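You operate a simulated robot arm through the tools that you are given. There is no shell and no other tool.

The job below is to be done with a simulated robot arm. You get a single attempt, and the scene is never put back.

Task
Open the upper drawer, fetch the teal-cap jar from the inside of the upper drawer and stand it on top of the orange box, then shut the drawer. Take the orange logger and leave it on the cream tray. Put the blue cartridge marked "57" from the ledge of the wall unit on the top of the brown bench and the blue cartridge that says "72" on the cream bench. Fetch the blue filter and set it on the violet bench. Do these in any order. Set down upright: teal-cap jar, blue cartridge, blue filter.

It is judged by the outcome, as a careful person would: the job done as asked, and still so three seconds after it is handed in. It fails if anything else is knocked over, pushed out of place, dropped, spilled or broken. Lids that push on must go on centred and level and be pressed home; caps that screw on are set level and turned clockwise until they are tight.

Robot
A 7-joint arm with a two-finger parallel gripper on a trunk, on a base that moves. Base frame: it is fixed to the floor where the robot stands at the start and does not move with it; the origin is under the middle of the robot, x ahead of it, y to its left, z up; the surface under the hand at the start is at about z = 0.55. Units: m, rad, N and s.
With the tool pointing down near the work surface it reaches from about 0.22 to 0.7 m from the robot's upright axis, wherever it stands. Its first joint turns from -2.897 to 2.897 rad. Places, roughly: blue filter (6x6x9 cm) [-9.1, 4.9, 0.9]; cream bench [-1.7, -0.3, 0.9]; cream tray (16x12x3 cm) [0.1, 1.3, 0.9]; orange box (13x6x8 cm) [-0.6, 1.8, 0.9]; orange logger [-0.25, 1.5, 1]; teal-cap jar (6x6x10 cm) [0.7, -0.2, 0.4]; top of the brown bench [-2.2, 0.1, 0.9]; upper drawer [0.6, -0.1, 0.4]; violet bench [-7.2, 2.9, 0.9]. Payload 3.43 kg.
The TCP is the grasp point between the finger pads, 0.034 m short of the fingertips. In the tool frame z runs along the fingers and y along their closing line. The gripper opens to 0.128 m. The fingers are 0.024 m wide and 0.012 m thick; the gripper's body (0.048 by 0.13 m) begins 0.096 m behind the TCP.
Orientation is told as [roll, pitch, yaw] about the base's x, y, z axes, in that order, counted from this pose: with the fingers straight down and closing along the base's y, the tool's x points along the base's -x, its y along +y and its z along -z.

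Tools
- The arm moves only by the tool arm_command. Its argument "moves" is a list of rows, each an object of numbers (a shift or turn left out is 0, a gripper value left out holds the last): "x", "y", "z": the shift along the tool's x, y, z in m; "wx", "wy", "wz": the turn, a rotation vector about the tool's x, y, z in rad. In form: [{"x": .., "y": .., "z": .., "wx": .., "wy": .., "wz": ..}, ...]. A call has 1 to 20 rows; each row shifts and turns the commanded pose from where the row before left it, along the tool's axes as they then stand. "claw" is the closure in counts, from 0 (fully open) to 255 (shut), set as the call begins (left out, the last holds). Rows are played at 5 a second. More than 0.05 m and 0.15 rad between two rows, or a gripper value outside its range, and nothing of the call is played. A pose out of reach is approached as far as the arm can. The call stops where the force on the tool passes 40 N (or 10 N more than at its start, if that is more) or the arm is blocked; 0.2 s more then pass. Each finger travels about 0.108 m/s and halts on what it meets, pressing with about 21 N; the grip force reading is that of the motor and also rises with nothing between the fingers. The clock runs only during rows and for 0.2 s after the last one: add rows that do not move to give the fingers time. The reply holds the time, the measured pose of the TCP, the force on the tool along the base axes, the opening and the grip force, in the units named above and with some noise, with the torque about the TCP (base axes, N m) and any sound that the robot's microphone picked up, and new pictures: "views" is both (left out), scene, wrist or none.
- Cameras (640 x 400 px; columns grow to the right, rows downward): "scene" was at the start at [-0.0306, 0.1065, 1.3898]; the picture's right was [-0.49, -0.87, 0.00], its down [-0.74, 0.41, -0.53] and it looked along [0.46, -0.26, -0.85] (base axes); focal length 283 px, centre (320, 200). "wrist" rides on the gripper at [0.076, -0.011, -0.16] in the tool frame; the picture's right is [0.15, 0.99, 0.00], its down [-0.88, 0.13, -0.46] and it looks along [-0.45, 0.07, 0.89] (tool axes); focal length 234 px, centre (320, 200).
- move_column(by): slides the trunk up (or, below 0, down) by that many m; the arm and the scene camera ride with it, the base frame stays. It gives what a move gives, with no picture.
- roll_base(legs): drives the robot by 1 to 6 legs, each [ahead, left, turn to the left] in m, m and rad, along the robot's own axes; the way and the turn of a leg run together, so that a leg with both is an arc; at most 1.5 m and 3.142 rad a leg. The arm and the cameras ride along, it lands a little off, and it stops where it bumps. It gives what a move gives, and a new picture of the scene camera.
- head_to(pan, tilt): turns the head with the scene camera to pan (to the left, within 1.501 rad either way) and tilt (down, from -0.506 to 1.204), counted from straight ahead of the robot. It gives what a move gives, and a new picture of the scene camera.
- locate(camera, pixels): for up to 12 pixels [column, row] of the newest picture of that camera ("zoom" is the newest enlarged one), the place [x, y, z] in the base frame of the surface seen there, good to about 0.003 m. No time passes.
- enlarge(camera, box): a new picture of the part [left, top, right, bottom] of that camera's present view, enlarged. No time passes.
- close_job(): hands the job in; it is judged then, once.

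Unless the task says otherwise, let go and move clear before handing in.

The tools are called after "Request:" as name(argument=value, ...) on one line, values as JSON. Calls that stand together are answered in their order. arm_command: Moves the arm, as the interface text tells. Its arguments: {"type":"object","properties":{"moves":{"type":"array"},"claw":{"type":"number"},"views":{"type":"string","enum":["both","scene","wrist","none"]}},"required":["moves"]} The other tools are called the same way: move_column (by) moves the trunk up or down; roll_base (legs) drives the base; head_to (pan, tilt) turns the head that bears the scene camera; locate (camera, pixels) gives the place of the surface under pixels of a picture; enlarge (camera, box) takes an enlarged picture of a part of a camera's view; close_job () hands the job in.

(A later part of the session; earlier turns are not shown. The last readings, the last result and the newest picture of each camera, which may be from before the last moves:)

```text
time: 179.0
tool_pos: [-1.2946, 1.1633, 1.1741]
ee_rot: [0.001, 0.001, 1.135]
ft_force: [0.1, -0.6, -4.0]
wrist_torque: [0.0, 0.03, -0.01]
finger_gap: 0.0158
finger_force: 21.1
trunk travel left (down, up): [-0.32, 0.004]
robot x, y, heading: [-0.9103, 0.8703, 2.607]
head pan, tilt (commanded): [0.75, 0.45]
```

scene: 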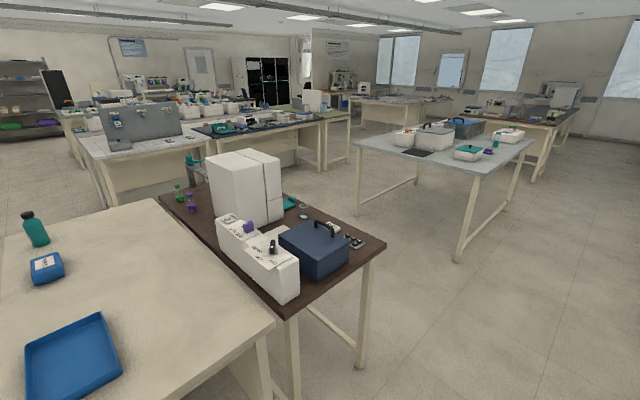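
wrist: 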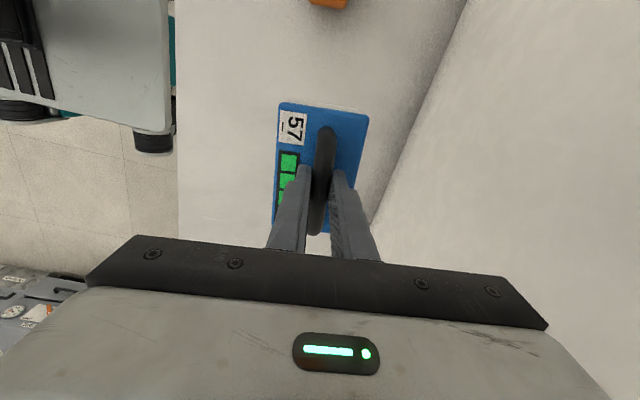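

The cream bench (lower left) has plenty of free room; the brown bench holds a white machine, a blue case and small items. I'll zoom in on the brown bench.

Request:
enlarge(camera="scene", box=[140, 140, 400, 310])

Request:
locate(camera="scene", pixels=[[383, 242], [285, 312], [160, 197], [185, 220], [275, 330], [150, 200], [270, 275], [330, 262], [230, 215], [340, 225], [200, 300], [100, 250]])

```text
2.35 times, centred on (270, 225) of scene
```

zoom: 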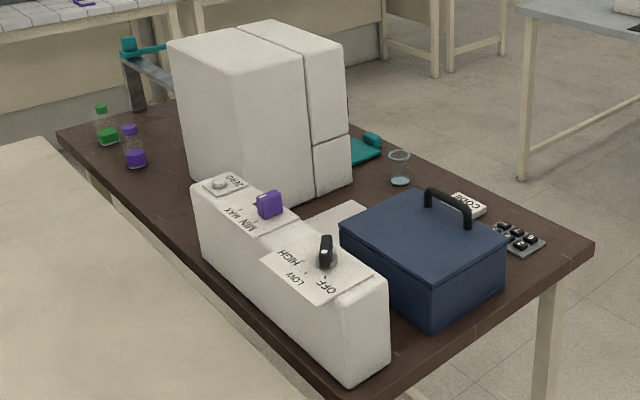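

```text
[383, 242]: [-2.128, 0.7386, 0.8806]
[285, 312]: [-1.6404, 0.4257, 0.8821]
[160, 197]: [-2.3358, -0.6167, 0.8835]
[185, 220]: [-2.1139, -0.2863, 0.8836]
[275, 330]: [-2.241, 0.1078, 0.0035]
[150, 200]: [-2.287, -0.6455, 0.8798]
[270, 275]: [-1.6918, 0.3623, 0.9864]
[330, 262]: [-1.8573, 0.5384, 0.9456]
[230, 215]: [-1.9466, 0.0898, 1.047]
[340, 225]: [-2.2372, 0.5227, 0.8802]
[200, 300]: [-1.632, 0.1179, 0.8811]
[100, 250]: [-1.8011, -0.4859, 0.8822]
```

Request:
locate(camera="zoom", pixels=[[108, 142], [135, 165], [142, 110], [192, 190], [160, 180], [165, 140], [180, 215], [65, 135], [200, 250], [150, 130], [95, 150], [310, 208]])

```text
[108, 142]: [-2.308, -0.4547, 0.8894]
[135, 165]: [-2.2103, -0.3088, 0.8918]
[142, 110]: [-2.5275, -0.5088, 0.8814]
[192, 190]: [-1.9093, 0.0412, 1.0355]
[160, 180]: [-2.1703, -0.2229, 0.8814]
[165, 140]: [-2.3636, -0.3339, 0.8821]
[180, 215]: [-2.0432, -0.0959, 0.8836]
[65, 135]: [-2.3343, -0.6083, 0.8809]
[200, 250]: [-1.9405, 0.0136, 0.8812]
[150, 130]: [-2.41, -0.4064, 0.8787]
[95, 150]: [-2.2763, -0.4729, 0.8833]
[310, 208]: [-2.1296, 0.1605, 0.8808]
```

There's open surface on the brown bench beyond the white machine, which I can only reach from its far side. I'll measure the grey bench across that aisle to plan the route.

Request:
locate(camera="scene", pixels=[[357, 143], [456, 166], [532, 141], [457, 260], [357, 213], [366, 365], [300, 395], [318, 165], [345, 155], [240, 140]])

Request:
head_to(pan=0.0, tilt=0.35)

```text
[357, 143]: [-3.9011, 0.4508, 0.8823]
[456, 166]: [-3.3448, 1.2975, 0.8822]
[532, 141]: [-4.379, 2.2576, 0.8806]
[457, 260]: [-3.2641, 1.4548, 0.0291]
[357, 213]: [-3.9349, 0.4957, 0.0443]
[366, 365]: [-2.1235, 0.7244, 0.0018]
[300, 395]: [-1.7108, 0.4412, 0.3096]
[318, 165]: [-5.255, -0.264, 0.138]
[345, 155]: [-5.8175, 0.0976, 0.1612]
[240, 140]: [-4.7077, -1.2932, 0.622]
```

```text
time: 180.1
tool_pos: [-1.2952, 1.164, 1.1735]
ee_rot: [0.001, 0.0, 1.135]
ft_force: [-0.2, -0.2, -4.0]
wrist_torque: [-0.01, 0.03, 0.0]
finger_gap: 0.0157
finger_force: 20.9
trunk travel left (down, up): [-0.32, 0.004]
robot x, y, heading: [-0.9112, 0.8699, 2.607]
head pan, tilt (commanded): [0.0, 0.351]
```

scene: 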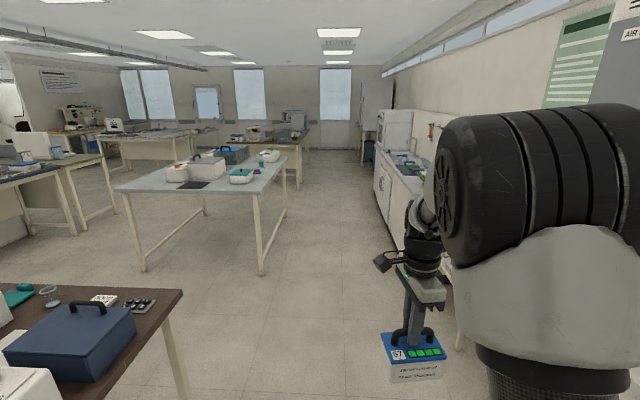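

The aisle beyond the brown bench is about 1.3 m wide, which is enough room. I'll drive around its corner with the cartridge held high.

Request:
roll_base(legs=[[1.47, 0.1, 0], [0, 0, 1.524]])

Request:
head_to(pan=0.7, tilt=0.45)

```text
time: 191.3
tool_pos: [-2.549, 1.1892, 1.1747]
ee_rot: [-0.001, 0.001, 2.637]
ft_force: [0.2, -0.1, -4.3]
wrist_torque: [0.04, -0.04, -0.01]
finger_gap: 0.0156
finger_force: 21.2
trunk travel left (down, up): [-0.32, 0.004]
robot x, y, heading: [-2.2284, 1.5513, -2.179]
head pan, tilt (commanded): [0.0, 0.351]
```

scene: 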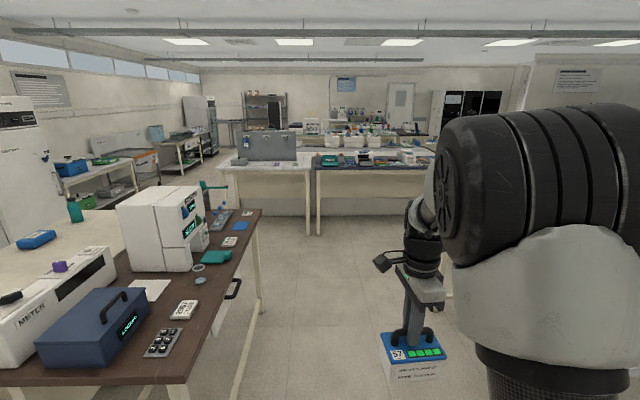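

```text
time: 192.3
tool_pos: [-2.5488, 1.1889, 1.1744]
ee_rot: [-0.001, 0.001, 2.637]
ft_force: [0.4, 0.8, -4.1]
wrist_torque: [-0.06, 0.0, 0.01]
finger_gap: 0.0156
finger_force: 20.5
trunk travel left (down, up): [-0.32, 0.004]
robot x, y, heading: [-2.2308, 1.5497, -2.177]
head pan, tilt (commanded): [0.7, 0.45]
```

scene: 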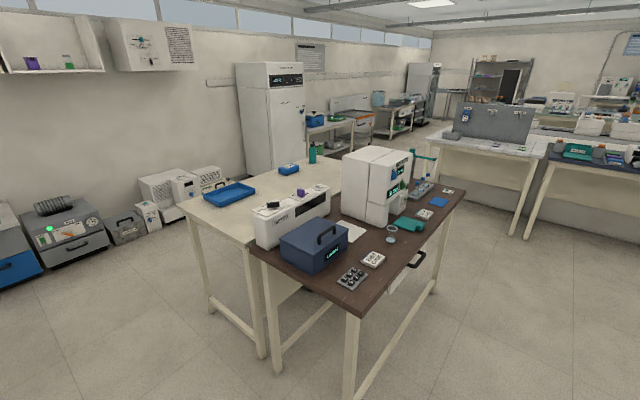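

Request:
enlarge(camera="scene", box=[240, 140, 480, 310])

```text
2.35 times, centred on (360, 225) of scene
```

zoom: 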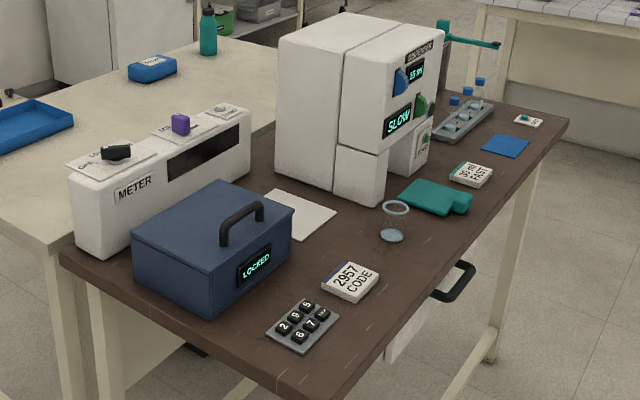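

I can see the brown bench's layout now. I'll map its items to find a clear patch.

Request:
locate(camera="zoom", pixels=[[325, 250], [295, 225], [378, 280], [325, 280], [382, 235], [410, 237], [335, 215], [330, 310], [290, 350], [370, 330], [300, 290], [345, 245]])

Request:
locate(camera="zoom", pixels=[[400, 197], [455, 213], [465, 170], [495, 110], [435, 145], [420, 160], [505, 145], [530, 120], [340, 205], [380, 205], [345, 380], [565, 120]])

```text
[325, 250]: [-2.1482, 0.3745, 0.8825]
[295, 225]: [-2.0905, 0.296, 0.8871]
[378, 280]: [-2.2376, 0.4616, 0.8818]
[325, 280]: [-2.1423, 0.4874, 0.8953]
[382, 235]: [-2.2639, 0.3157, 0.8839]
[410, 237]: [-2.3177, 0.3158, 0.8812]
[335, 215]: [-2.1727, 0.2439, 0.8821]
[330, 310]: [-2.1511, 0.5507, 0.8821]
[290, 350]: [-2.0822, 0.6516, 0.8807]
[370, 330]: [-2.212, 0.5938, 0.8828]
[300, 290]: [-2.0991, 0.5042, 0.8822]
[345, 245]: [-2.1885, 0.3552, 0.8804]
```

```text
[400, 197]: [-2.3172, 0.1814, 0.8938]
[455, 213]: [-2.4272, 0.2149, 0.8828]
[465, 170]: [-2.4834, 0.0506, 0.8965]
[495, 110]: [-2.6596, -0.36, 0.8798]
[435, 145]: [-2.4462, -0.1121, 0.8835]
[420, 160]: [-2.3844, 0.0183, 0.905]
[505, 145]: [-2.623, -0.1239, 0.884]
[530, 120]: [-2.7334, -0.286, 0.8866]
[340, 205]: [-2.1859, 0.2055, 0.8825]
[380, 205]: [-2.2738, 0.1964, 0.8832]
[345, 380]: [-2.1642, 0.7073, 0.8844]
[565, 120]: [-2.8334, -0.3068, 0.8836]
```

A clear patch lies between the code card and the glass, about 0.11 m wide and open to the far edge. I'll rotate the hand back to neutral and drive to face that spot.

Request:
arm_command(moves=[{"wz": -0.147}, {"wz": -0.147}, {"wz": -0.147}, {"wz": -0.147}, {"wz": -0.147}, {"wz": -0.147}, {"wz": -0.147}, {"wz": -0.147}, {"wz": -0.147}, {"wz": -0.145}, {}], views="none")

Request:
roll_base(legs=[[0.9256, 0, 0], [0, 0, 1.596]])

Request:
head_to(pan=0.1, tilt=0.8)

```text
time: 194.8
tool_pos: [-2.5477, 1.189, 1.1734]
ee_rot: [0.001, 0.0, -2.176]
ft_force: [0.3, -0.6, -4.3]
wrist_torque: [0.04, -0.02, 0.0]
finger_gap: 0.0154
finger_force: 21.6
trunk travel left (down, up): [-0.32, 0.004]
robot x, y, heading: [-2.2267, 1.5531, -2.175]
head pan, tilt (commanded): [0.7, 0.45]
```

```text
time: 203.6
tool_pos: [-2.3859, 0.4812, 1.1742]
ee_rot: [0.0, 0.0, -0.574]
ft_force: [-0.5, -0.2, -3.9]
wrist_torque: [-0.01, 0.01, 0.02]
finger_gap: 0.0157
finger_force: 21.1
trunk travel left (down, up): [-0.32, 0.004]
robot x, y, heading: [-2.7603, 0.7889, -0.573]
head pan, tilt (commanded): [0.7, 0.45]
```

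scene: 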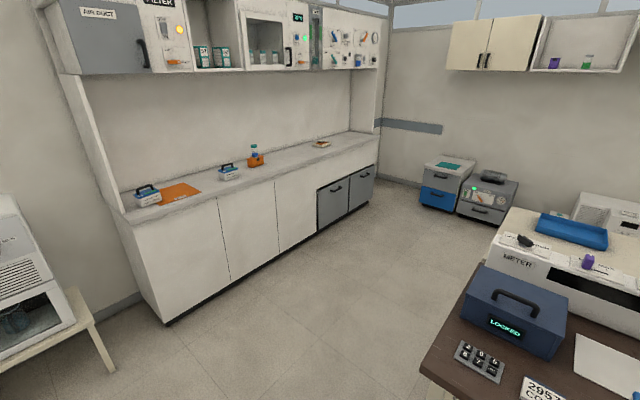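

```text
time: 204.6
tool_pos: [-2.3862, 0.4822, 1.1732]
ee_rot: [0.001, -0.001, -0.572]
ft_force: [-0.7, 0.0, -5.2]
wrist_torque: [0.03, 0.05, 0.04]
finger_gap: 0.0156
finger_force: 21.3
trunk travel left (down, up): [-0.32, 0.004]
robot x, y, heading: [-2.7567, 0.7867, -0.574]
head pan, tilt (commanded): [0.099, 0.799]
```

scene: 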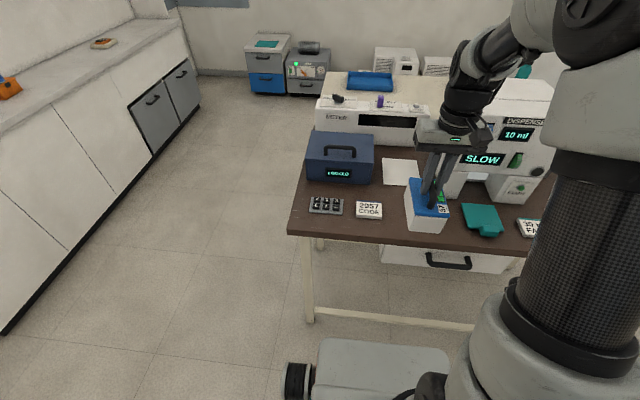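

The hand is lined up in front of the patch, but the held cartridge hides the glass. I'll zoom in and measure what's visible.

Request:
enlarge(camera="scene", box=[290, 130, 550, 280])

Request:
enlarge(camera="wrist", box=[0, 0, 640, 400])

```text
2.46 times, centred on (420, 205) of scene
```

zoom: 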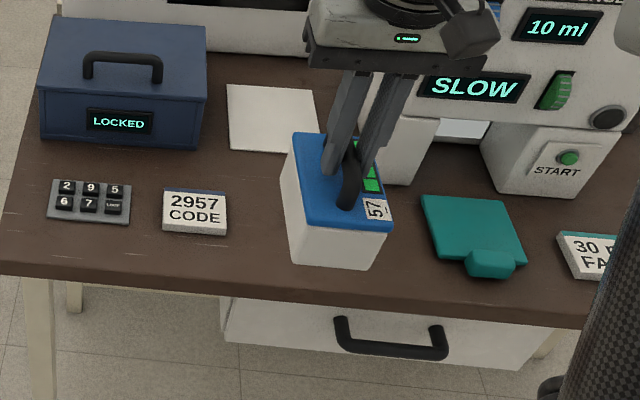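

```text
1.00 times, centred on (320, 200) of wrist (not enlarged: the box is as wide or as high as the picture)
```

zoom: 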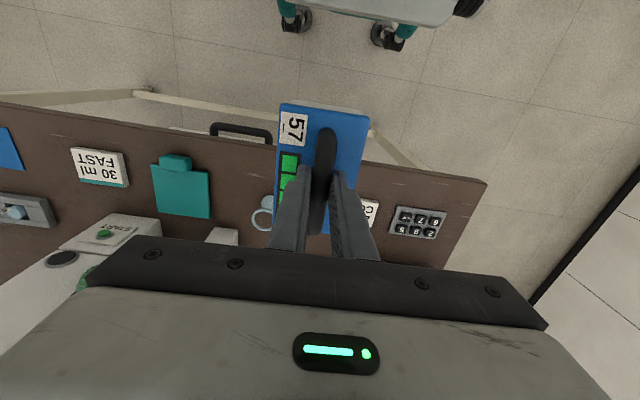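

Request:
locate(camera="zoom", pixels=[[262, 222], [255, 215], [268, 200], [366, 225], [373, 210], [361, 205], [260, 165], [200, 150], [420, 175], [186, 218], [240, 135], [415, 222]])

```text
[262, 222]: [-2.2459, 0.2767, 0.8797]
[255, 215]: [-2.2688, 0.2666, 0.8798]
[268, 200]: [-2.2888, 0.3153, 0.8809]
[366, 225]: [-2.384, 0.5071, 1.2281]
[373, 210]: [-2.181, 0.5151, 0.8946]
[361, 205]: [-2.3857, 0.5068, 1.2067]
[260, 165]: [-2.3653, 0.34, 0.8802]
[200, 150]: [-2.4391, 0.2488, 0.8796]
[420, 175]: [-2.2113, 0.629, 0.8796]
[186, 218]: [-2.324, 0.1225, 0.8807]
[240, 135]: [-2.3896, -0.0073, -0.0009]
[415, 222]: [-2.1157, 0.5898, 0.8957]
```

I'll slide the held cartridge left so the landing patch comes into view.

Request:
arm_command(moves=[{"y": 0.045}, {"y": 0.045}, {"y": 0.045}, {"y": 0.045}, {}], views="scene")

Request:
enlarge(camera="scene", box=[330, 140, 530, 270])

```text
time: 205.8
tool_pos: [-2.2887, 0.6325, 1.174]
ee_rot: [0.001, 0.0, -0.574]
ft_force: [0.1, -0.2, -4.4]
wrist_torque: [0.03, 0.03, 0.01]
finger_gap: 0.0157
finger_force: 20.7
trunk travel left (down, up): [-0.32, 0.004]
robot x, y, heading: [-2.7583, 0.7872, -0.582]
head pan, tilt (commanded): [0.099, 0.799]
```

scene: 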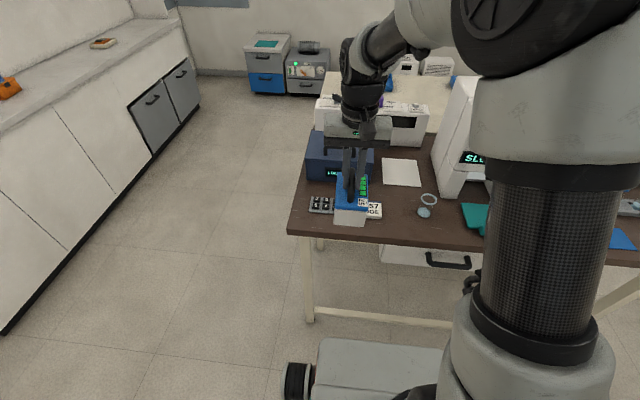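

```text
3.08 times, centred on (430, 205) of scene
```

zoom: 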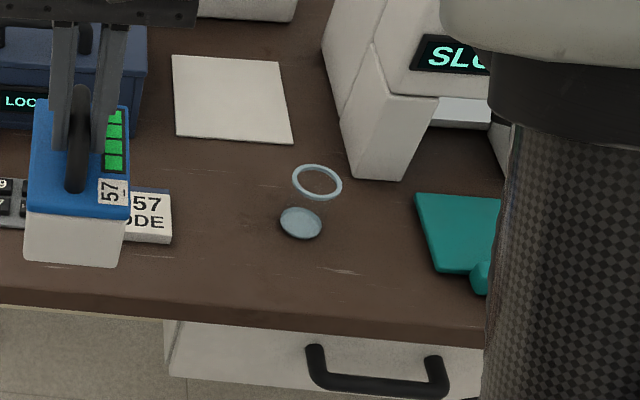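

Request:
locate(camera="zoom", pixels=[[176, 212], [175, 243], [278, 222], [300, 240], [225, 143], [290, 147], [225, 215], [225, 298], [322, 225], [340, 182], [293, 180], [415, 200]])

```text
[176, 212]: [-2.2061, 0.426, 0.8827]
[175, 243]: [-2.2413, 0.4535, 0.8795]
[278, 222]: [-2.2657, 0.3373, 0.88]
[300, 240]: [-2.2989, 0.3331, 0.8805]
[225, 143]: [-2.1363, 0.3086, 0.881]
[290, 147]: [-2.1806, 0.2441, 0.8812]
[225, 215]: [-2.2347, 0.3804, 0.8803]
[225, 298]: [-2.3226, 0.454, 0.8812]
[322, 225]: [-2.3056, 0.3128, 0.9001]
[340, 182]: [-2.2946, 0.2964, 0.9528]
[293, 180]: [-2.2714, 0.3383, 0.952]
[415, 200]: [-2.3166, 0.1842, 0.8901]
```

The gap between card (a≈0.31) and glass (a≈0.417) gives about 16–20 mm clearance each side of the cartridge. I'll bring the hand back in line and drive 0.14 m closer.

Request:
arm_command(moves=[{"y": -0.0444}, {"y": -0.0444}, {"y": -0.0444}, {"y": -0.0443}, {}], views="none")

Request:
roll_base(legs=[[0.14, 0, 0]])

```text
time: 207.0
tool_pos: [-2.3838, 0.4792, 1.1768]
ee_rot: [0.0, -0.001, -0.572]
ft_force: [-0.5, 0.1, -4.2]
wrist_torque: [0.04, 0.0, 0.01]
finger_gap: 0.0155
finger_force: 20.9
trunk travel left (down, up): [-0.32, 0.004]
robot x, y, heading: [-2.7588, 0.7906, -0.568]
head pan, tilt (commanded): [0.099, 0.799]
```

```text
time: 208.4
tool_pos: [-2.2641, 0.4055, 1.1748]
ee_rot: [0.001, 0.003, -0.569]
ft_force: [0.3, 0.2, -4.3]
wrist_torque: [0.04, 0.02, 0.02]
finger_gap: 0.0156
finger_force: 21.1
trunk travel left (down, up): [-0.32, 0.004]
robot x, y, heading: [-2.646, 0.7143, -0.571]
head pan, tilt (commanded): [0.099, 0.799]
```

scene: 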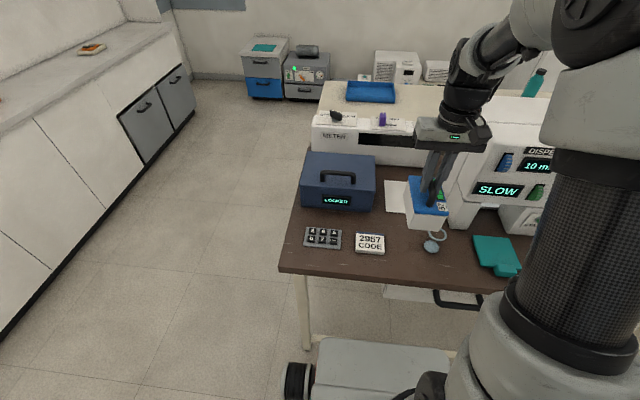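

The hand is in line; I'll re-check the card and glass positions after the drive.

Request:
enlarge(camera="scene", box=[340, 160, 500, 280])

```text
3.33 times, centred on (420, 220) of scene
```

zoom: 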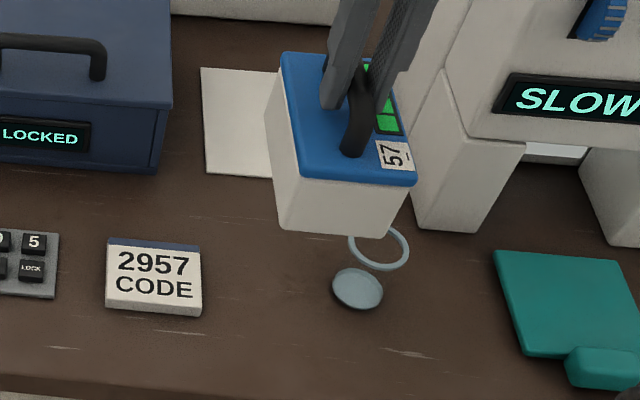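

Request:
locate(camera="zoom", pixels=[[204, 252], [204, 312], [331, 292], [355, 310], [262, 275], [392, 227], [410, 255], [350, 258], [282, 225], [375, 237], [240, 172], [412, 185]])

```text
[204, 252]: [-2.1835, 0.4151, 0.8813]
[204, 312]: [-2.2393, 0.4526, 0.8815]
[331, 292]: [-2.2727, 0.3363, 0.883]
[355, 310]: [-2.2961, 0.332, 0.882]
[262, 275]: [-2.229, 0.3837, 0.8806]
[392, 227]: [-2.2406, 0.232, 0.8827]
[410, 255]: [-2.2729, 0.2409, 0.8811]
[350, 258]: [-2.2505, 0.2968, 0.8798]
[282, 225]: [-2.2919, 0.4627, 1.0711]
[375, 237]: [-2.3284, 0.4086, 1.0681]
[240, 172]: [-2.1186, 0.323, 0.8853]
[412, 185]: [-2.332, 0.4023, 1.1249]
```

Both gaps are confirmed, with roughly 20–30 mm either side. I'll move over the patch and lower most of the way.

Request:
arm_command(moves=[{"x": -0.028, "y": -0.002}, {"x": -0.027, "y": -0.002}, {}, {"z": 0.04}, {"z": 0.04}, {"z": 0.04}, {"z": 0.03}, {}], views="both")

Request:
enlarge(camera="scene", box=[340, 160, 500, 280])

```text
time: 210.2
tool_pos: [-2.2201, 0.3717, 1.0265]
ee_rot: [0.001, 0.001, -0.573]
ft_force: [-0.1, -0.3, -3.6]
wrist_torque: [0.02, 0.04, -0.02]
finger_gap: 0.0155
finger_force: 20.7
trunk travel left (down, up): [-0.32, 0.004]
robot x, y, heading: [-2.6416, 0.7138, -0.567]
head pan, tilt (commanded): [0.099, 0.799]
```

scene: 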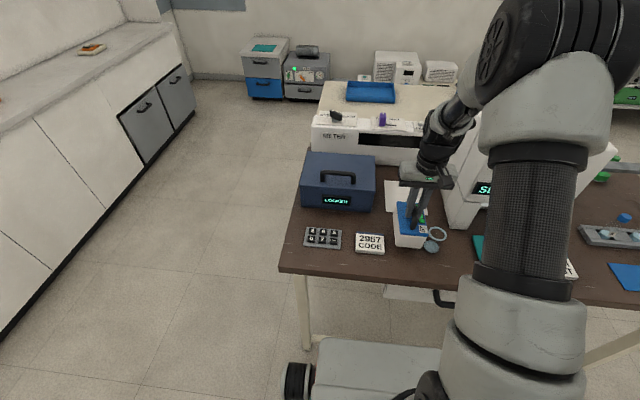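
wrist: 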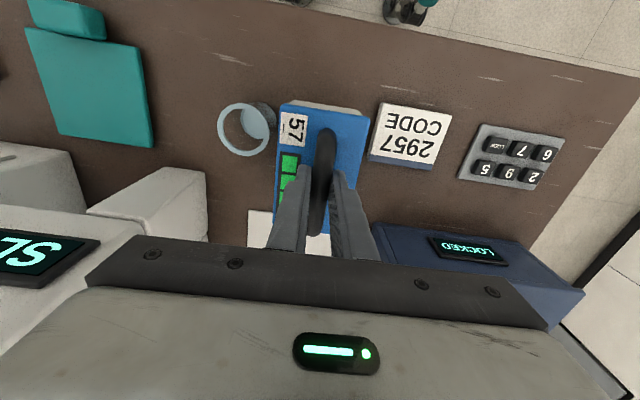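

```text
3.33 times, centred on (420, 220) of scene
```

zoom: 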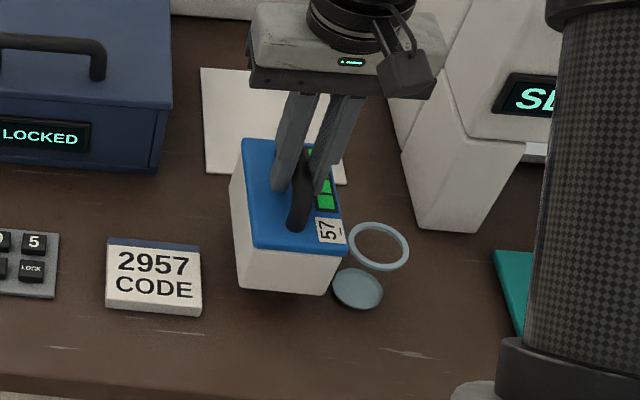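

The cartridge is between card and glass with clear air on both sides in the wrist view. I'll lower it the last centimetres gently.

Request:
arm_command(moves=[{"z": 0.015}, {"z": 0.011}, {}], views="none")

Request:
arm_command(moves=[{"z": 0.003}, {"z": 0.002}, {}], views="none")

```text
time: 211.0
tool_pos: [-2.2213, 0.3726, 0.9996]
ee_rot: [0.001, -0.001, -0.57]
ft_force: [-0.6, 0.6, -4.2]
wrist_torque: [0.02, 0.06, 0.0]
finger_gap: 0.0157
finger_force: 21.3
trunk travel left (down, up): [-0.32, 0.004]
robot x, y, heading: [-2.6411, 0.7157, -0.566]
head pan, tilt (commanded): [0.099, 0.799]
```

```text
time: 211.8
tool_pos: [-2.2208, 0.3728, 0.9946]
ee_rot: [0.0, -0.001, -0.571]
ft_force: [-0.3, 0.6, -3.0]
wrist_torque: [-0.03, -0.03, 0.0]
finger_gap: 0.0157
finger_force: 20.7
trunk travel left (down, up): [-0.32, 0.004]
robot x, y, heading: [-2.6418, 0.7092, -0.576]
head pan, tilt (commanded): [0.099, 0.799]
```

Request:
arm_command(moves=[{"z": 0.002}, {}], views="none")

Request:
arm_command(moves=[{"z": 0.002}, {}], views="none")

```text
time: 212.4
tool_pos: [-2.2205, 0.3737, 0.9949]
ee_rot: [0.0, -0.001, -0.57]
ft_force: [0.9, 0.9, 2.8]
wrist_torque: [-0.25, -0.29, 0.05]
finger_gap: 0.0156
finger_force: 20.7
trunk travel left (down, up): [-0.32, 0.004]
robot x, y, heading: [-2.6452, 0.7145, -0.574]
head pan, tilt (commanded): [0.099, 0.799]
```

```text
time: 213.0
tool_pos: [-2.2188, 0.3754, 0.9932]
ee_rot: [0.001, -0.004, -0.572]
ft_force: [3.6, 3.8, 18.4]
wrist_torque: [0.07, -0.1, 0.06]
finger_gap: 0.0157
finger_force: 20.6
trunk travel left (down, up): [-0.32, 0.004]
robot x, y, heading: [-2.6414, 0.7095, -0.572]
head pan, tilt (commanded): [0.099, 0.799]
```

It's resting firmly on the bench. I'll ease the pressure, open the fingers slightly and rise clear.

Request:
arm_command(moves=[{"z": -0.002}, {}], views="none")

Request:
arm_command(moves=[{}, {}, {"z": -0.01}, {"z": -0.02}, {"z": -0.04}, {"z": -0.04}, {"z": -0.04}, {}], claw=165, views="both")

Request:
enlarge(camera="scene", box=[340, 160, 500, 280])

```text
time: 213.6
tool_pos: [-2.2202, 0.3736, 0.9936]
ee_rot: [0.001, 0.001, -0.572]
ft_force: [1.4, 1.4, 4.1]
wrist_torque: [-0.26, -0.43, 0.2]
finger_gap: 0.0155
finger_force: 20.9
trunk travel left (down, up): [-0.32, 0.004]
robot x, y, heading: [-2.6391, 0.7133, -0.571]
head pan, tilt (commanded): [0.099, 0.799]
```

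```text
time: 215.4
tool_pos: [-2.2222, 0.3742, 1.1405]
ee_rot: [-0.001, 0.001, -0.57]
ft_force: [0.0, 0.2, 0.6]
wrist_torque: [-0.02, -0.03, 0.0]
finger_gap: 0.0451
finger_force: 0.0
trunk travel left (down, up): [-0.32, 0.004]
robot x, y, heading: [-2.6417, 0.715, -0.568]
head pan, tilt (commanded): [0.099, 0.799]
```

scene: 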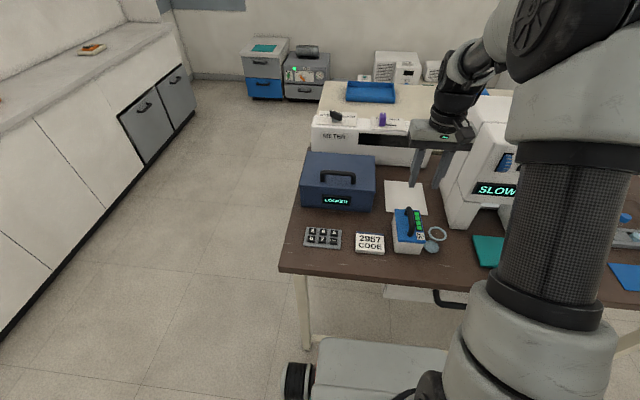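
wrist: 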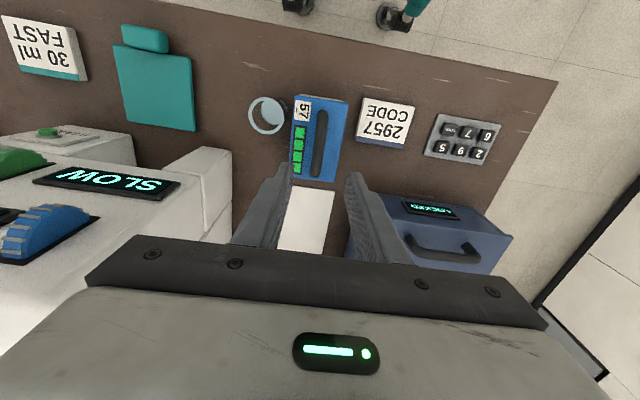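

```text
3.33 times, centred on (420, 220) of scene
```

zoom: 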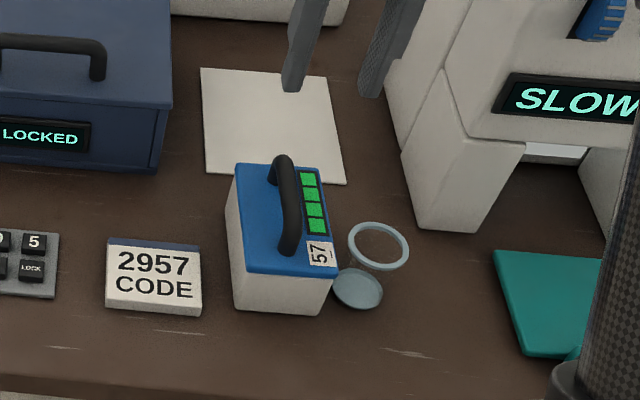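

"57" stands upright on the brown bench and nothing else has moved. I'll retract and drive back round to the counter for "72".

Request:
arm_command(moves=[{"z": -0.03}, {"x": 0.04}, {"x": 0.04}, {}], claw=145, views="none")

Request:
roll_base(legs=[[-0.17, 0, 0], [0, 0, 1.556], [1.0, 0, 0], [0, -0.95, 0]])

Request:
head_to(pan=0.0, tilt=0.7)

```text
time: 216.4
tool_pos: [-2.2878, 0.4157, 1.174]
ee_rot: [0.0, 0.0, -0.571]
ft_force: [-0.3, 0.0, -0.3]
wrist_torque: [0.02, 0.0, -0.02]
finger_gap: 0.0551
finger_force: 0.0
trunk travel left (down, up): [-0.32, 0.004]
robot x, y, heading: [-2.6389, 0.712, -0.566]
head pan, tilt (commanded): [0.099, 0.799]
```

```text
time: 235.9
tool_pos: [-1.1171, 1.4609, 1.1728]
ee_rot: [0.001, 0.001, 0.99]
ft_force: [0.3, 0.8, -0.3]
wrist_torque: [-0.01, 0.03, -0.01]
finger_gap: 0.0552
finger_force: 0.2
trunk travel left (down, up): [-0.32, 0.004]
robot x, y, heading: [-1.4155, 1.1082, 0.996]
head pan, tilt (commanded): [0.099, 0.799]
```

scene: 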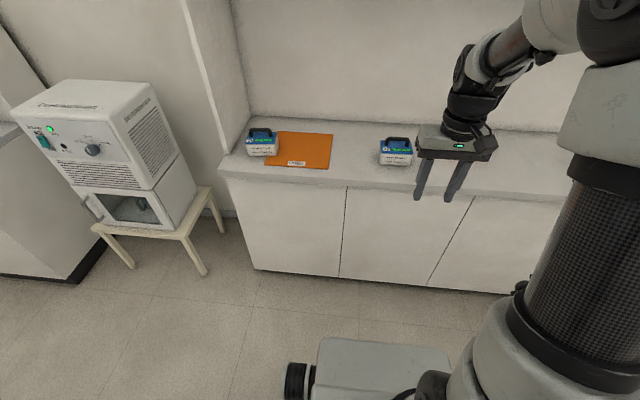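

```text
time: 236.5
tool_pos: [-1.1162, 1.4595, 1.1741]
ee_rot: [0.0, -0.002, 0.991]
ft_force: [-0.7, -0.1, -0.5]
wrist_torque: [-0.01, -0.03, 0.0]
finger_gap: 0.0551
finger_force: 0.0
trunk travel left (down, up): [-0.32, 0.004]
robot x, y, heading: [-1.416, 1.1057, 0.993]
head pan, tilt (commanded): [0.0, 0.7]
```

scene: 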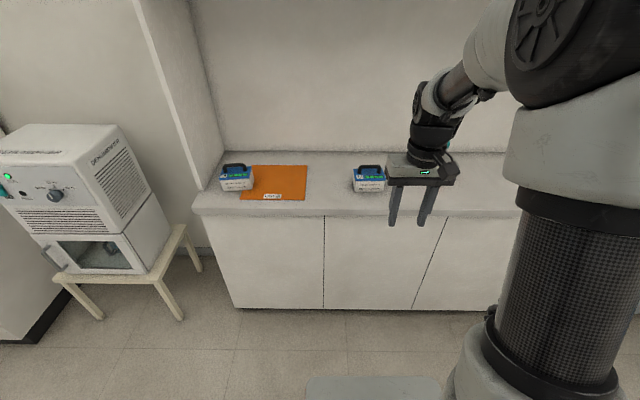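

Request:
enlarge(camera="scene", box=[330, 140, 420, 210])

```text
5.71 times, centred on (375, 175) of scene
```

zoom: 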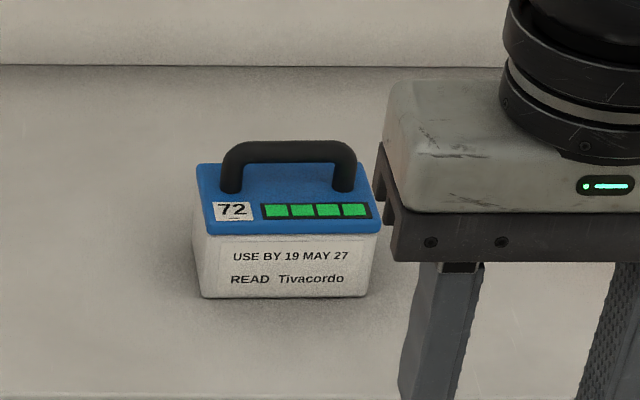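

Request:
locate(camera="zoom", pixels=[[290, 150], [240, 155], [340, 155], [198, 168], [365, 168], [378, 228], [207, 232], [290, 190], [205, 295], [365, 292], [290, 143]])

Request:
locate(camera="scene", pixels=[[325, 215], [230, 215], [440, 216], [205, 200]])

```text
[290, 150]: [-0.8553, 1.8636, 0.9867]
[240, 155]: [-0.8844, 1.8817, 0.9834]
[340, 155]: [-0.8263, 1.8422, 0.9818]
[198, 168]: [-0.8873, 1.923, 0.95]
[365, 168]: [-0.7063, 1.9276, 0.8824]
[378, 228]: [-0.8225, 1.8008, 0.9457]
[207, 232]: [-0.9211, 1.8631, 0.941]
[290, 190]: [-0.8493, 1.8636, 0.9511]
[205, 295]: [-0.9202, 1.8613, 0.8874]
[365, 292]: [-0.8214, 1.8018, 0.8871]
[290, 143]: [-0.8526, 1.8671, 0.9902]
```

```text
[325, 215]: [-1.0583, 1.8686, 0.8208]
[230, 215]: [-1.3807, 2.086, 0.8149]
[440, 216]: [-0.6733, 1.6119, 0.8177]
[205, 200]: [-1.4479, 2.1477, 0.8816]
```

The "72" handle's centre is about (-0.854, 1.864). I'll drive 0.38 m closer, then move over it and turn the hand across the handle.

Request:
roll_base(legs=[[0.38, 0, 0]])

Request:
arm_command(moves=[{"x": -0.035}, {"x": -0.035}, {"x": -0.03}, {"wz": 0.15}, {"wz": 0.15}, {"wz": 0.15}, {"wz": 0.15}, {"wz": 0.15}, {"wz": 0.15}, {"wz": 0.15}, {"wz": 0.15}, {"wz": 0.15}, {"wz": 0.15}, {"wz": 0.068}, {}], claw=145, views="both")

Request:
enlarge(camera="wrist", box=[240, 60, 400, 200])

```text
time: 238.9
tool_pos: [-0.906, 1.7788, 1.1742]
ee_rot: [0.001, -0.001, 0.989]
ft_force: [-0.5, 0.2, -0.1]
wrist_torque: [0.01, -0.02, -0.03]
finger_gap: 0.055
finger_force: 0.0
trunk travel left (down, up): [-0.32, 0.004]
robot x, y, heading: [-1.2048, 1.4273, 0.993]
head pan, tilt (commanded): [0.0, 0.7]
```

scene: 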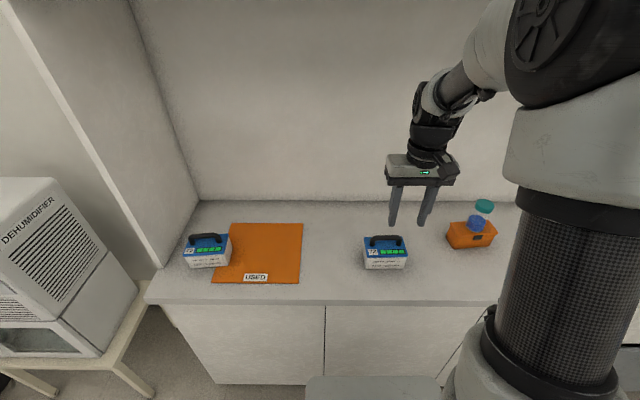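

```text
time: 242.1
tool_pos: [-0.852, 1.8609, 1.1736]
ee_rot: [0.0, 0.001, -0.58]
ft_force: [0.1, 0.2, 0.1]
wrist_torque: [0.01, 0.03, 0.01]
finger_gap: 0.0552
finger_force: 0.0
trunk travel left (down, up): [-0.32, 0.004]
robot x, y, heading: [-1.2072, 1.4271, 0.993]
head pan, tilt (commanded): [0.0, 0.7]
```

scene: 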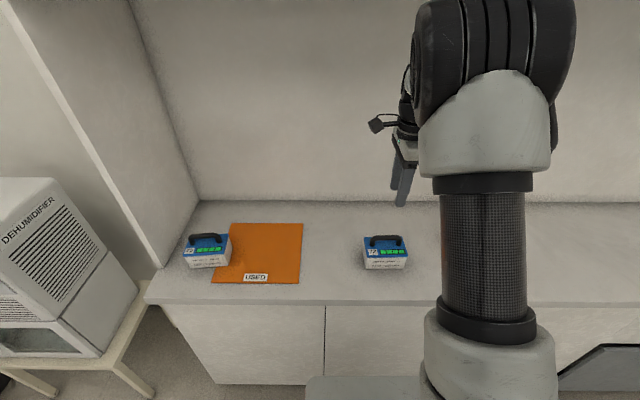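
wrist: 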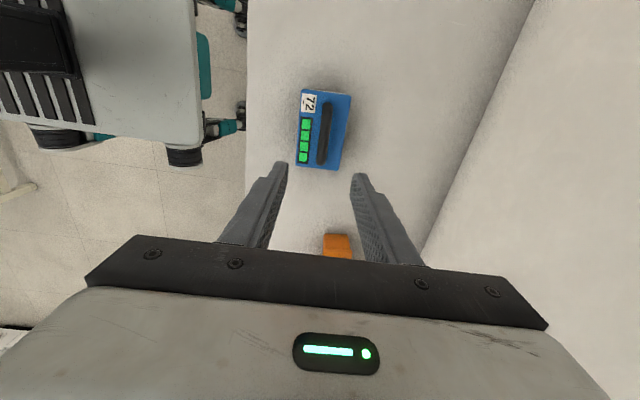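

```text
2.86 times, centred on (320, 130) of wrist
```

zoom: 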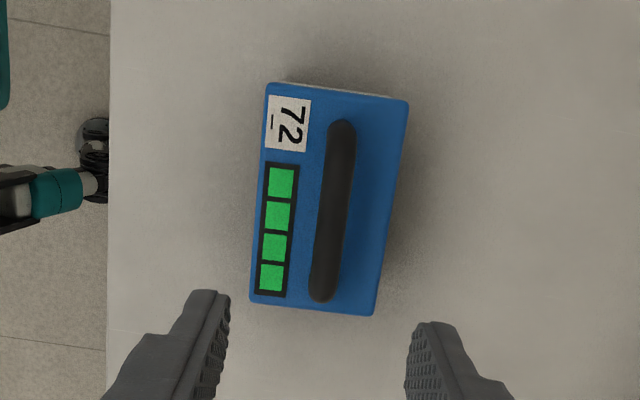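

Request:
locate(camera="zoom", pixels=[[344, 130], [339, 170], [334, 210], [328, 250], [323, 290], [273, 90], [403, 107], [370, 310], [255, 297]])

```text
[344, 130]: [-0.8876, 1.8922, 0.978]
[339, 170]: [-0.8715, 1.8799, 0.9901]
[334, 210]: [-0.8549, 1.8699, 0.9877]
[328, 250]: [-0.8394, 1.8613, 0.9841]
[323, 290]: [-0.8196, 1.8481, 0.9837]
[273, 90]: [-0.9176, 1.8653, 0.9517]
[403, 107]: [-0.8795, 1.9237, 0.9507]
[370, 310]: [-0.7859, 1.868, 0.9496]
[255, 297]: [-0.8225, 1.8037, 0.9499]
```

"72" is confirmed in the wrist view; its bar centre is about (-0.852, 1.868) with the axis at -0.555 rad. I'll trim the hand and descend around the handle.

Request:
arm_command(moves=[{"x": 0.0039, "y": 0.0059, "wz": -0.025}, {"z": 0.04}, {"z": 0.04}, {"z": 0.04}, {"z": 0.04}, {"z": 0.02}, {}], views="wrist")

```text
time: 243.7
tool_pos: [-0.8512, 1.8701, 0.9937]
ee_rot: [0.001, 0.001, -0.553]
ft_force: [-0.3, -0.5, 0.2]
wrist_torque: [-0.02, 0.0, 0.0]
finger_gap: 0.0554
finger_force: 0.0
trunk travel left (down, up): [-0.32, 0.004]
robot x, y, heading: [-1.2093, 1.4261, 0.987]
head pan, tilt (commanded): [0.0, 0.7]
```

wrist: 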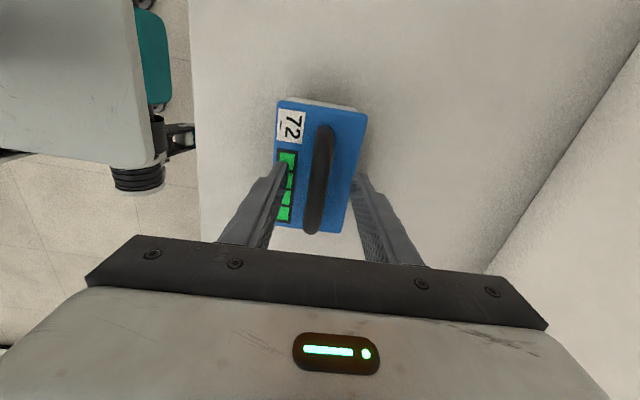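

The handle is between the fingers, so I'll close and lift.

Request:
arm_command(moves=[{}, {}, {}, {}], claw=255, views="none")

Request:
arm_command(moves=[{"z": -0.01}, {"z": -0.02}, {}, {"z": -0.04}, {"z": -0.04}, {"z": -0.04}, {"z": -0.03}, {}], views="both")

```text
time: 244.7
tool_pos: [-0.851, 1.8706, 0.9942]
ee_rot: [-0.001, 0.001, -0.551]
ft_force: [-0.3, -0.6, -0.8]
wrist_torque: [-0.01, -0.06, 0.02]
finger_gap: 0.0155
finger_force: 20.8
trunk travel left (down, up): [-0.32, 0.004]
robot x, y, heading: [-1.2069, 1.4249, 0.991]
head pan, tilt (commanded): [0.0, 0.7]
```

```text
time: 246.5
tool_pos: [-0.8492, 1.8675, 1.1719]
ee_rot: [-0.001, -0.001, -0.554]
ft_force: [-0.3, 0.6, -4.4]
wrist_torque: [0.0, 0.03, 0.0]
finger_gap: 0.0156
finger_force: 21.0
trunk travel left (down, up): [-0.32, 0.004]
robot x, y, heading: [-1.2104, 1.4222, 0.989]
head pan, tilt (commanded): [0.0, 0.7]
```

scene: 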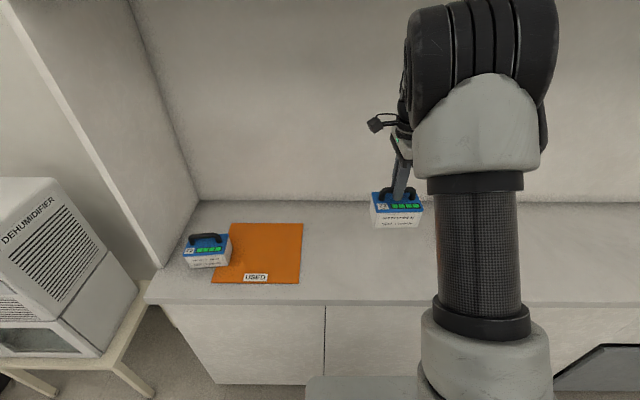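
wrist: 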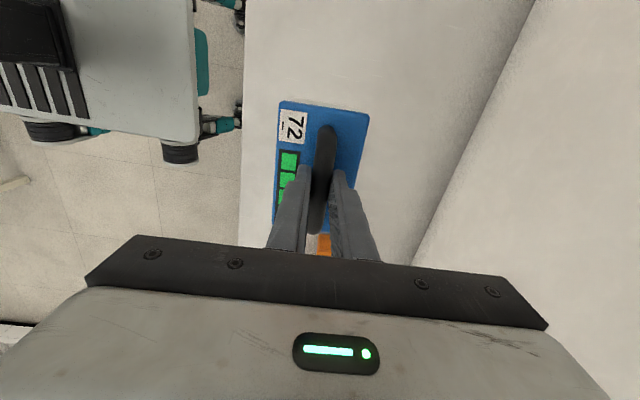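

"72" is lifted. I'll pull it in, back off, turn around and drive to the cream bench's end.

Request:
arm_command(moves=[{"y": -0.04}, {"y": -0.04}, {"y": -0.02}, {}], views="none")

Request:
roll_base(legs=[[-0.35, 0, 0], [0, 0, -3.141], [0, 0.447, 0]])

Request:
head_to(pan=0.2, tilt=0.7)

```text
time: 247.5
tool_pos: [-0.9027, 1.7843, 1.1733]
ee_rot: [0.0, 0.0, -0.553]
ft_force: [-0.2, -0.2, -4.0]
wrist_torque: [0.01, -0.04, -0.01]
finger_gap: 0.0157
finger_force: 21.0
trunk travel left (down, up): [-0.32, 0.004]
robot x, y, heading: [-1.2085, 1.4244, 0.989]
head pan, tilt (commanded): [0.0, 0.7]
```

```text
time: 261.8
tool_pos: [-1.3566, 0.5241, 1.1736]
ee_rot: [-0.001, 0.0, 2.56]
ft_force: [0.4, -0.7, -4.2]
wrist_torque: [-0.04, -0.04, 0.03]
finger_gap: 0.0155
finger_force: 21.0
trunk travel left (down, up): [-0.32, 0.004]
robot x, y, heading: [-1.0425, 0.8756, -2.18]
head pan, tilt (commanded): [0.0, 0.7]
```

scene: 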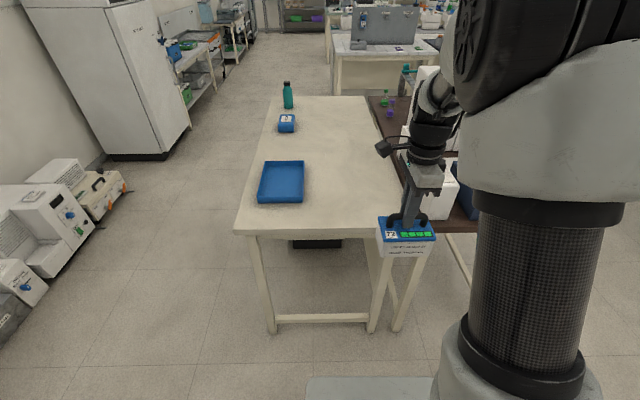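

```text
time: 262.6
tool_pos: [-1.3582, 0.5242, 1.1724]
ee_rot: [-0.001, 0.001, 2.56]
ft_force: [-0.4, 0.7, -5.0]
wrist_torque: [-0.04, 0.02, 0.01]
finger_gap: 0.0156
finger_force: 20.8
trunk travel left (down, up): [-0.32, 0.004]
robot x, y, heading: [-1.0408, 0.8779, -2.182]
head pan, tilt (commanded): [0.201, 0.7]
```

scene: 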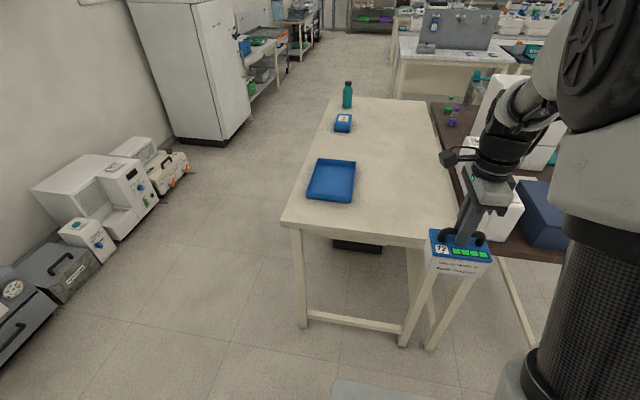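

The cream bench is clear to the right of the blue tray, around (400,190). I'll measure the spot and the bench's edges.

Request:
locate(camera="scene", pixels=[[283, 220], [455, 245], [400, 190], [380, 210], [355, 160], [352, 203], [410, 232], [430, 190], [306, 193], [440, 205]])

```text
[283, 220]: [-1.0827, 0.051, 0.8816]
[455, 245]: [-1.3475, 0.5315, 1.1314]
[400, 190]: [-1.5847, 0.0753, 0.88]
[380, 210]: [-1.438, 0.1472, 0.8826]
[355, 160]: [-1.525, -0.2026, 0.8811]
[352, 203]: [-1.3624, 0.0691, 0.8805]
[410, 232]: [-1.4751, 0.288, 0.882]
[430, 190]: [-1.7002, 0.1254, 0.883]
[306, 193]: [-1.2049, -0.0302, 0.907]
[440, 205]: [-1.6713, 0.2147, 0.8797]
```

The target spot (-1.566, 0.138) is free on all sides. I'll drive 0.35 m closer and move the cartridge over it.

Request:
roll_base(legs=[[0.35, 0, 0]])

Request:
arm_command(moves=[{"x": 0.025, "y": 0.03}, {"x": 0.025, "y": 0.03}, {"y": 0.026}, {}, {"z": 0.04}, {"z": 0.04}, {"z": 0.04}, {}], views="both")

```text
time: 264.9
tool_pos: [-1.5627, 0.2294, 1.1721]
ee_rot: [-0.002, 0.0, 2.562]
ft_force: [-0.2, -0.3, -4.7]
wrist_torque: [0.0, 0.0, 0.01]
finger_gap: 0.0159
finger_force: 21.3
trunk travel left (down, up): [-0.32, 0.004]
robot x, y, heading: [-1.2483, 0.5806, -2.173]
head pan, tilt (commanded): [0.201, 0.7]
```

scene: 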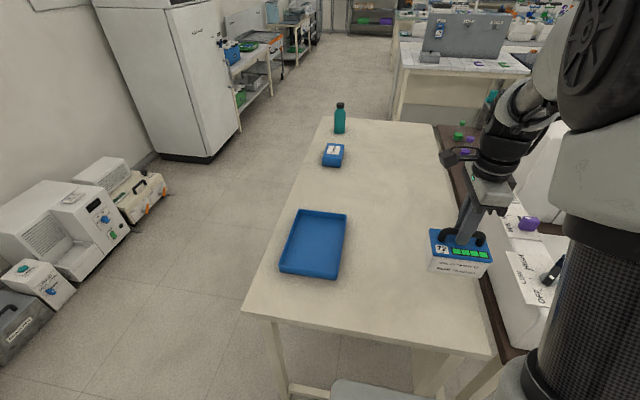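

```text
time: 266.7
tool_pos: [-1.5638, 0.1311, 1.0542]
ee_rot: [0.0, 0.0, 2.564]
ft_force: [-0.4, 0.6, -3.9]
wrist_torque: [-0.03, 0.0, 0.03]
finger_gap: 0.0156
finger_force: 21.1
trunk travel left (down, up): [-0.32, 0.004]
robot x, y, heading: [-1.2427, 0.5806, -2.178]
head pan, tilt (commanded): [0.201, 0.7]
```

scene: 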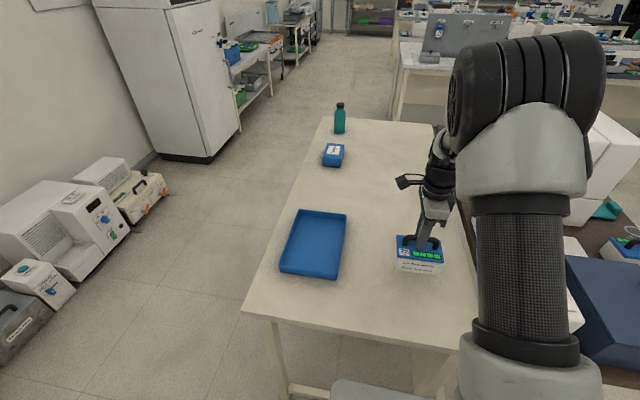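
wrist: 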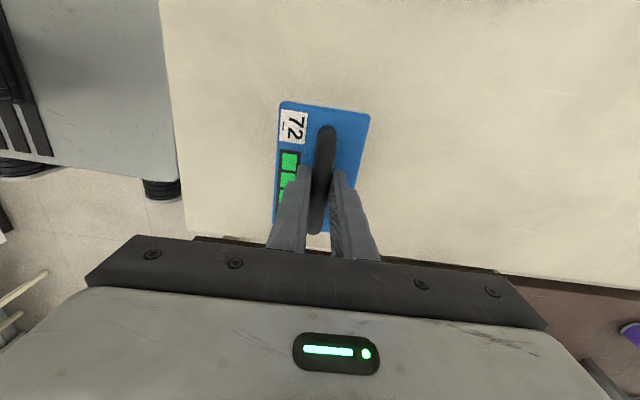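

The cartridge is over the clear area of the cream bench. I'll lower it in steps.

Request:
arm_command(moves=[{"z": 0.025}, {"z": 0.02}, {"z": 0.009}, {}], views="none")

Request:
arm_command(moves=[{"z": 0.002}, {"z": 0.002}, {}], views="none")

```text
time: 267.7
tool_pos: [-1.5674, 0.1306, 1.0003]
ee_rot: [-0.002, 0.001, 2.562]
ft_force: [0.4, 0.1, -4.2]
wrist_torque: [-0.04, -0.02, -0.01]
finger_gap: 0.0161
finger_force: 21.2
trunk travel left (down, up): [-0.32, 0.004]
robot x, y, heading: [-1.2477, 0.5794, -2.176]
head pan, tilt (commanded): [0.201, 0.7]
```

```text
time: 268.5
tool_pos: [-1.567, 0.1306, 0.9957]
ee_rot: [0.0, 0.0, 2.562]
ft_force: [-0.2, -0.3, -4.5]
wrist_torque: [-0.04, -0.03, 0.01]
finger_gap: 0.0159
finger_force: 21.2
trunk travel left (down, up): [-0.32, 0.004]
robot x, y, heading: [-1.2477, 0.5816, -2.173]
head pan, tilt (commanded): [0.201, 0.7]
```

Request:
arm_command(moves=[{"z": 0.0015}, {}], views="none")

Request:
arm_command(moves=[{"z": 0.0015}, {}], views="none")

```text
time: 269.1
tool_pos: [-1.5669, 0.1298, 0.9944]
ee_rot: [0.0, 0.001, 2.562]
ft_force: [-0.9, -0.9, 0.7]
wrist_torque: [0.26, 0.24, 0.03]
finger_gap: 0.0154
finger_force: 20.9
trunk travel left (down, up): [-0.32, 0.004]
robot x, y, heading: [-1.2476, 0.5826, -2.179]
head pan, tilt (commanded): [0.201, 0.7]
```

```text
time: 269.7
tool_pos: [-1.5655, 0.1285, 0.9939]
ee_rot: [0.002, 0.001, 2.563]
ft_force: [-1.8, -4.6, 9.5]
wrist_torque: [-0.08, 0.02, 0.04]
finger_gap: 0.0154
finger_force: 21.3
trunk travel left (down, up): [-0.32, 0.004]
robot x, y, heading: [-1.2468, 0.5827, -2.176]
head pan, tilt (commanded): [0.201, 0.7]
```

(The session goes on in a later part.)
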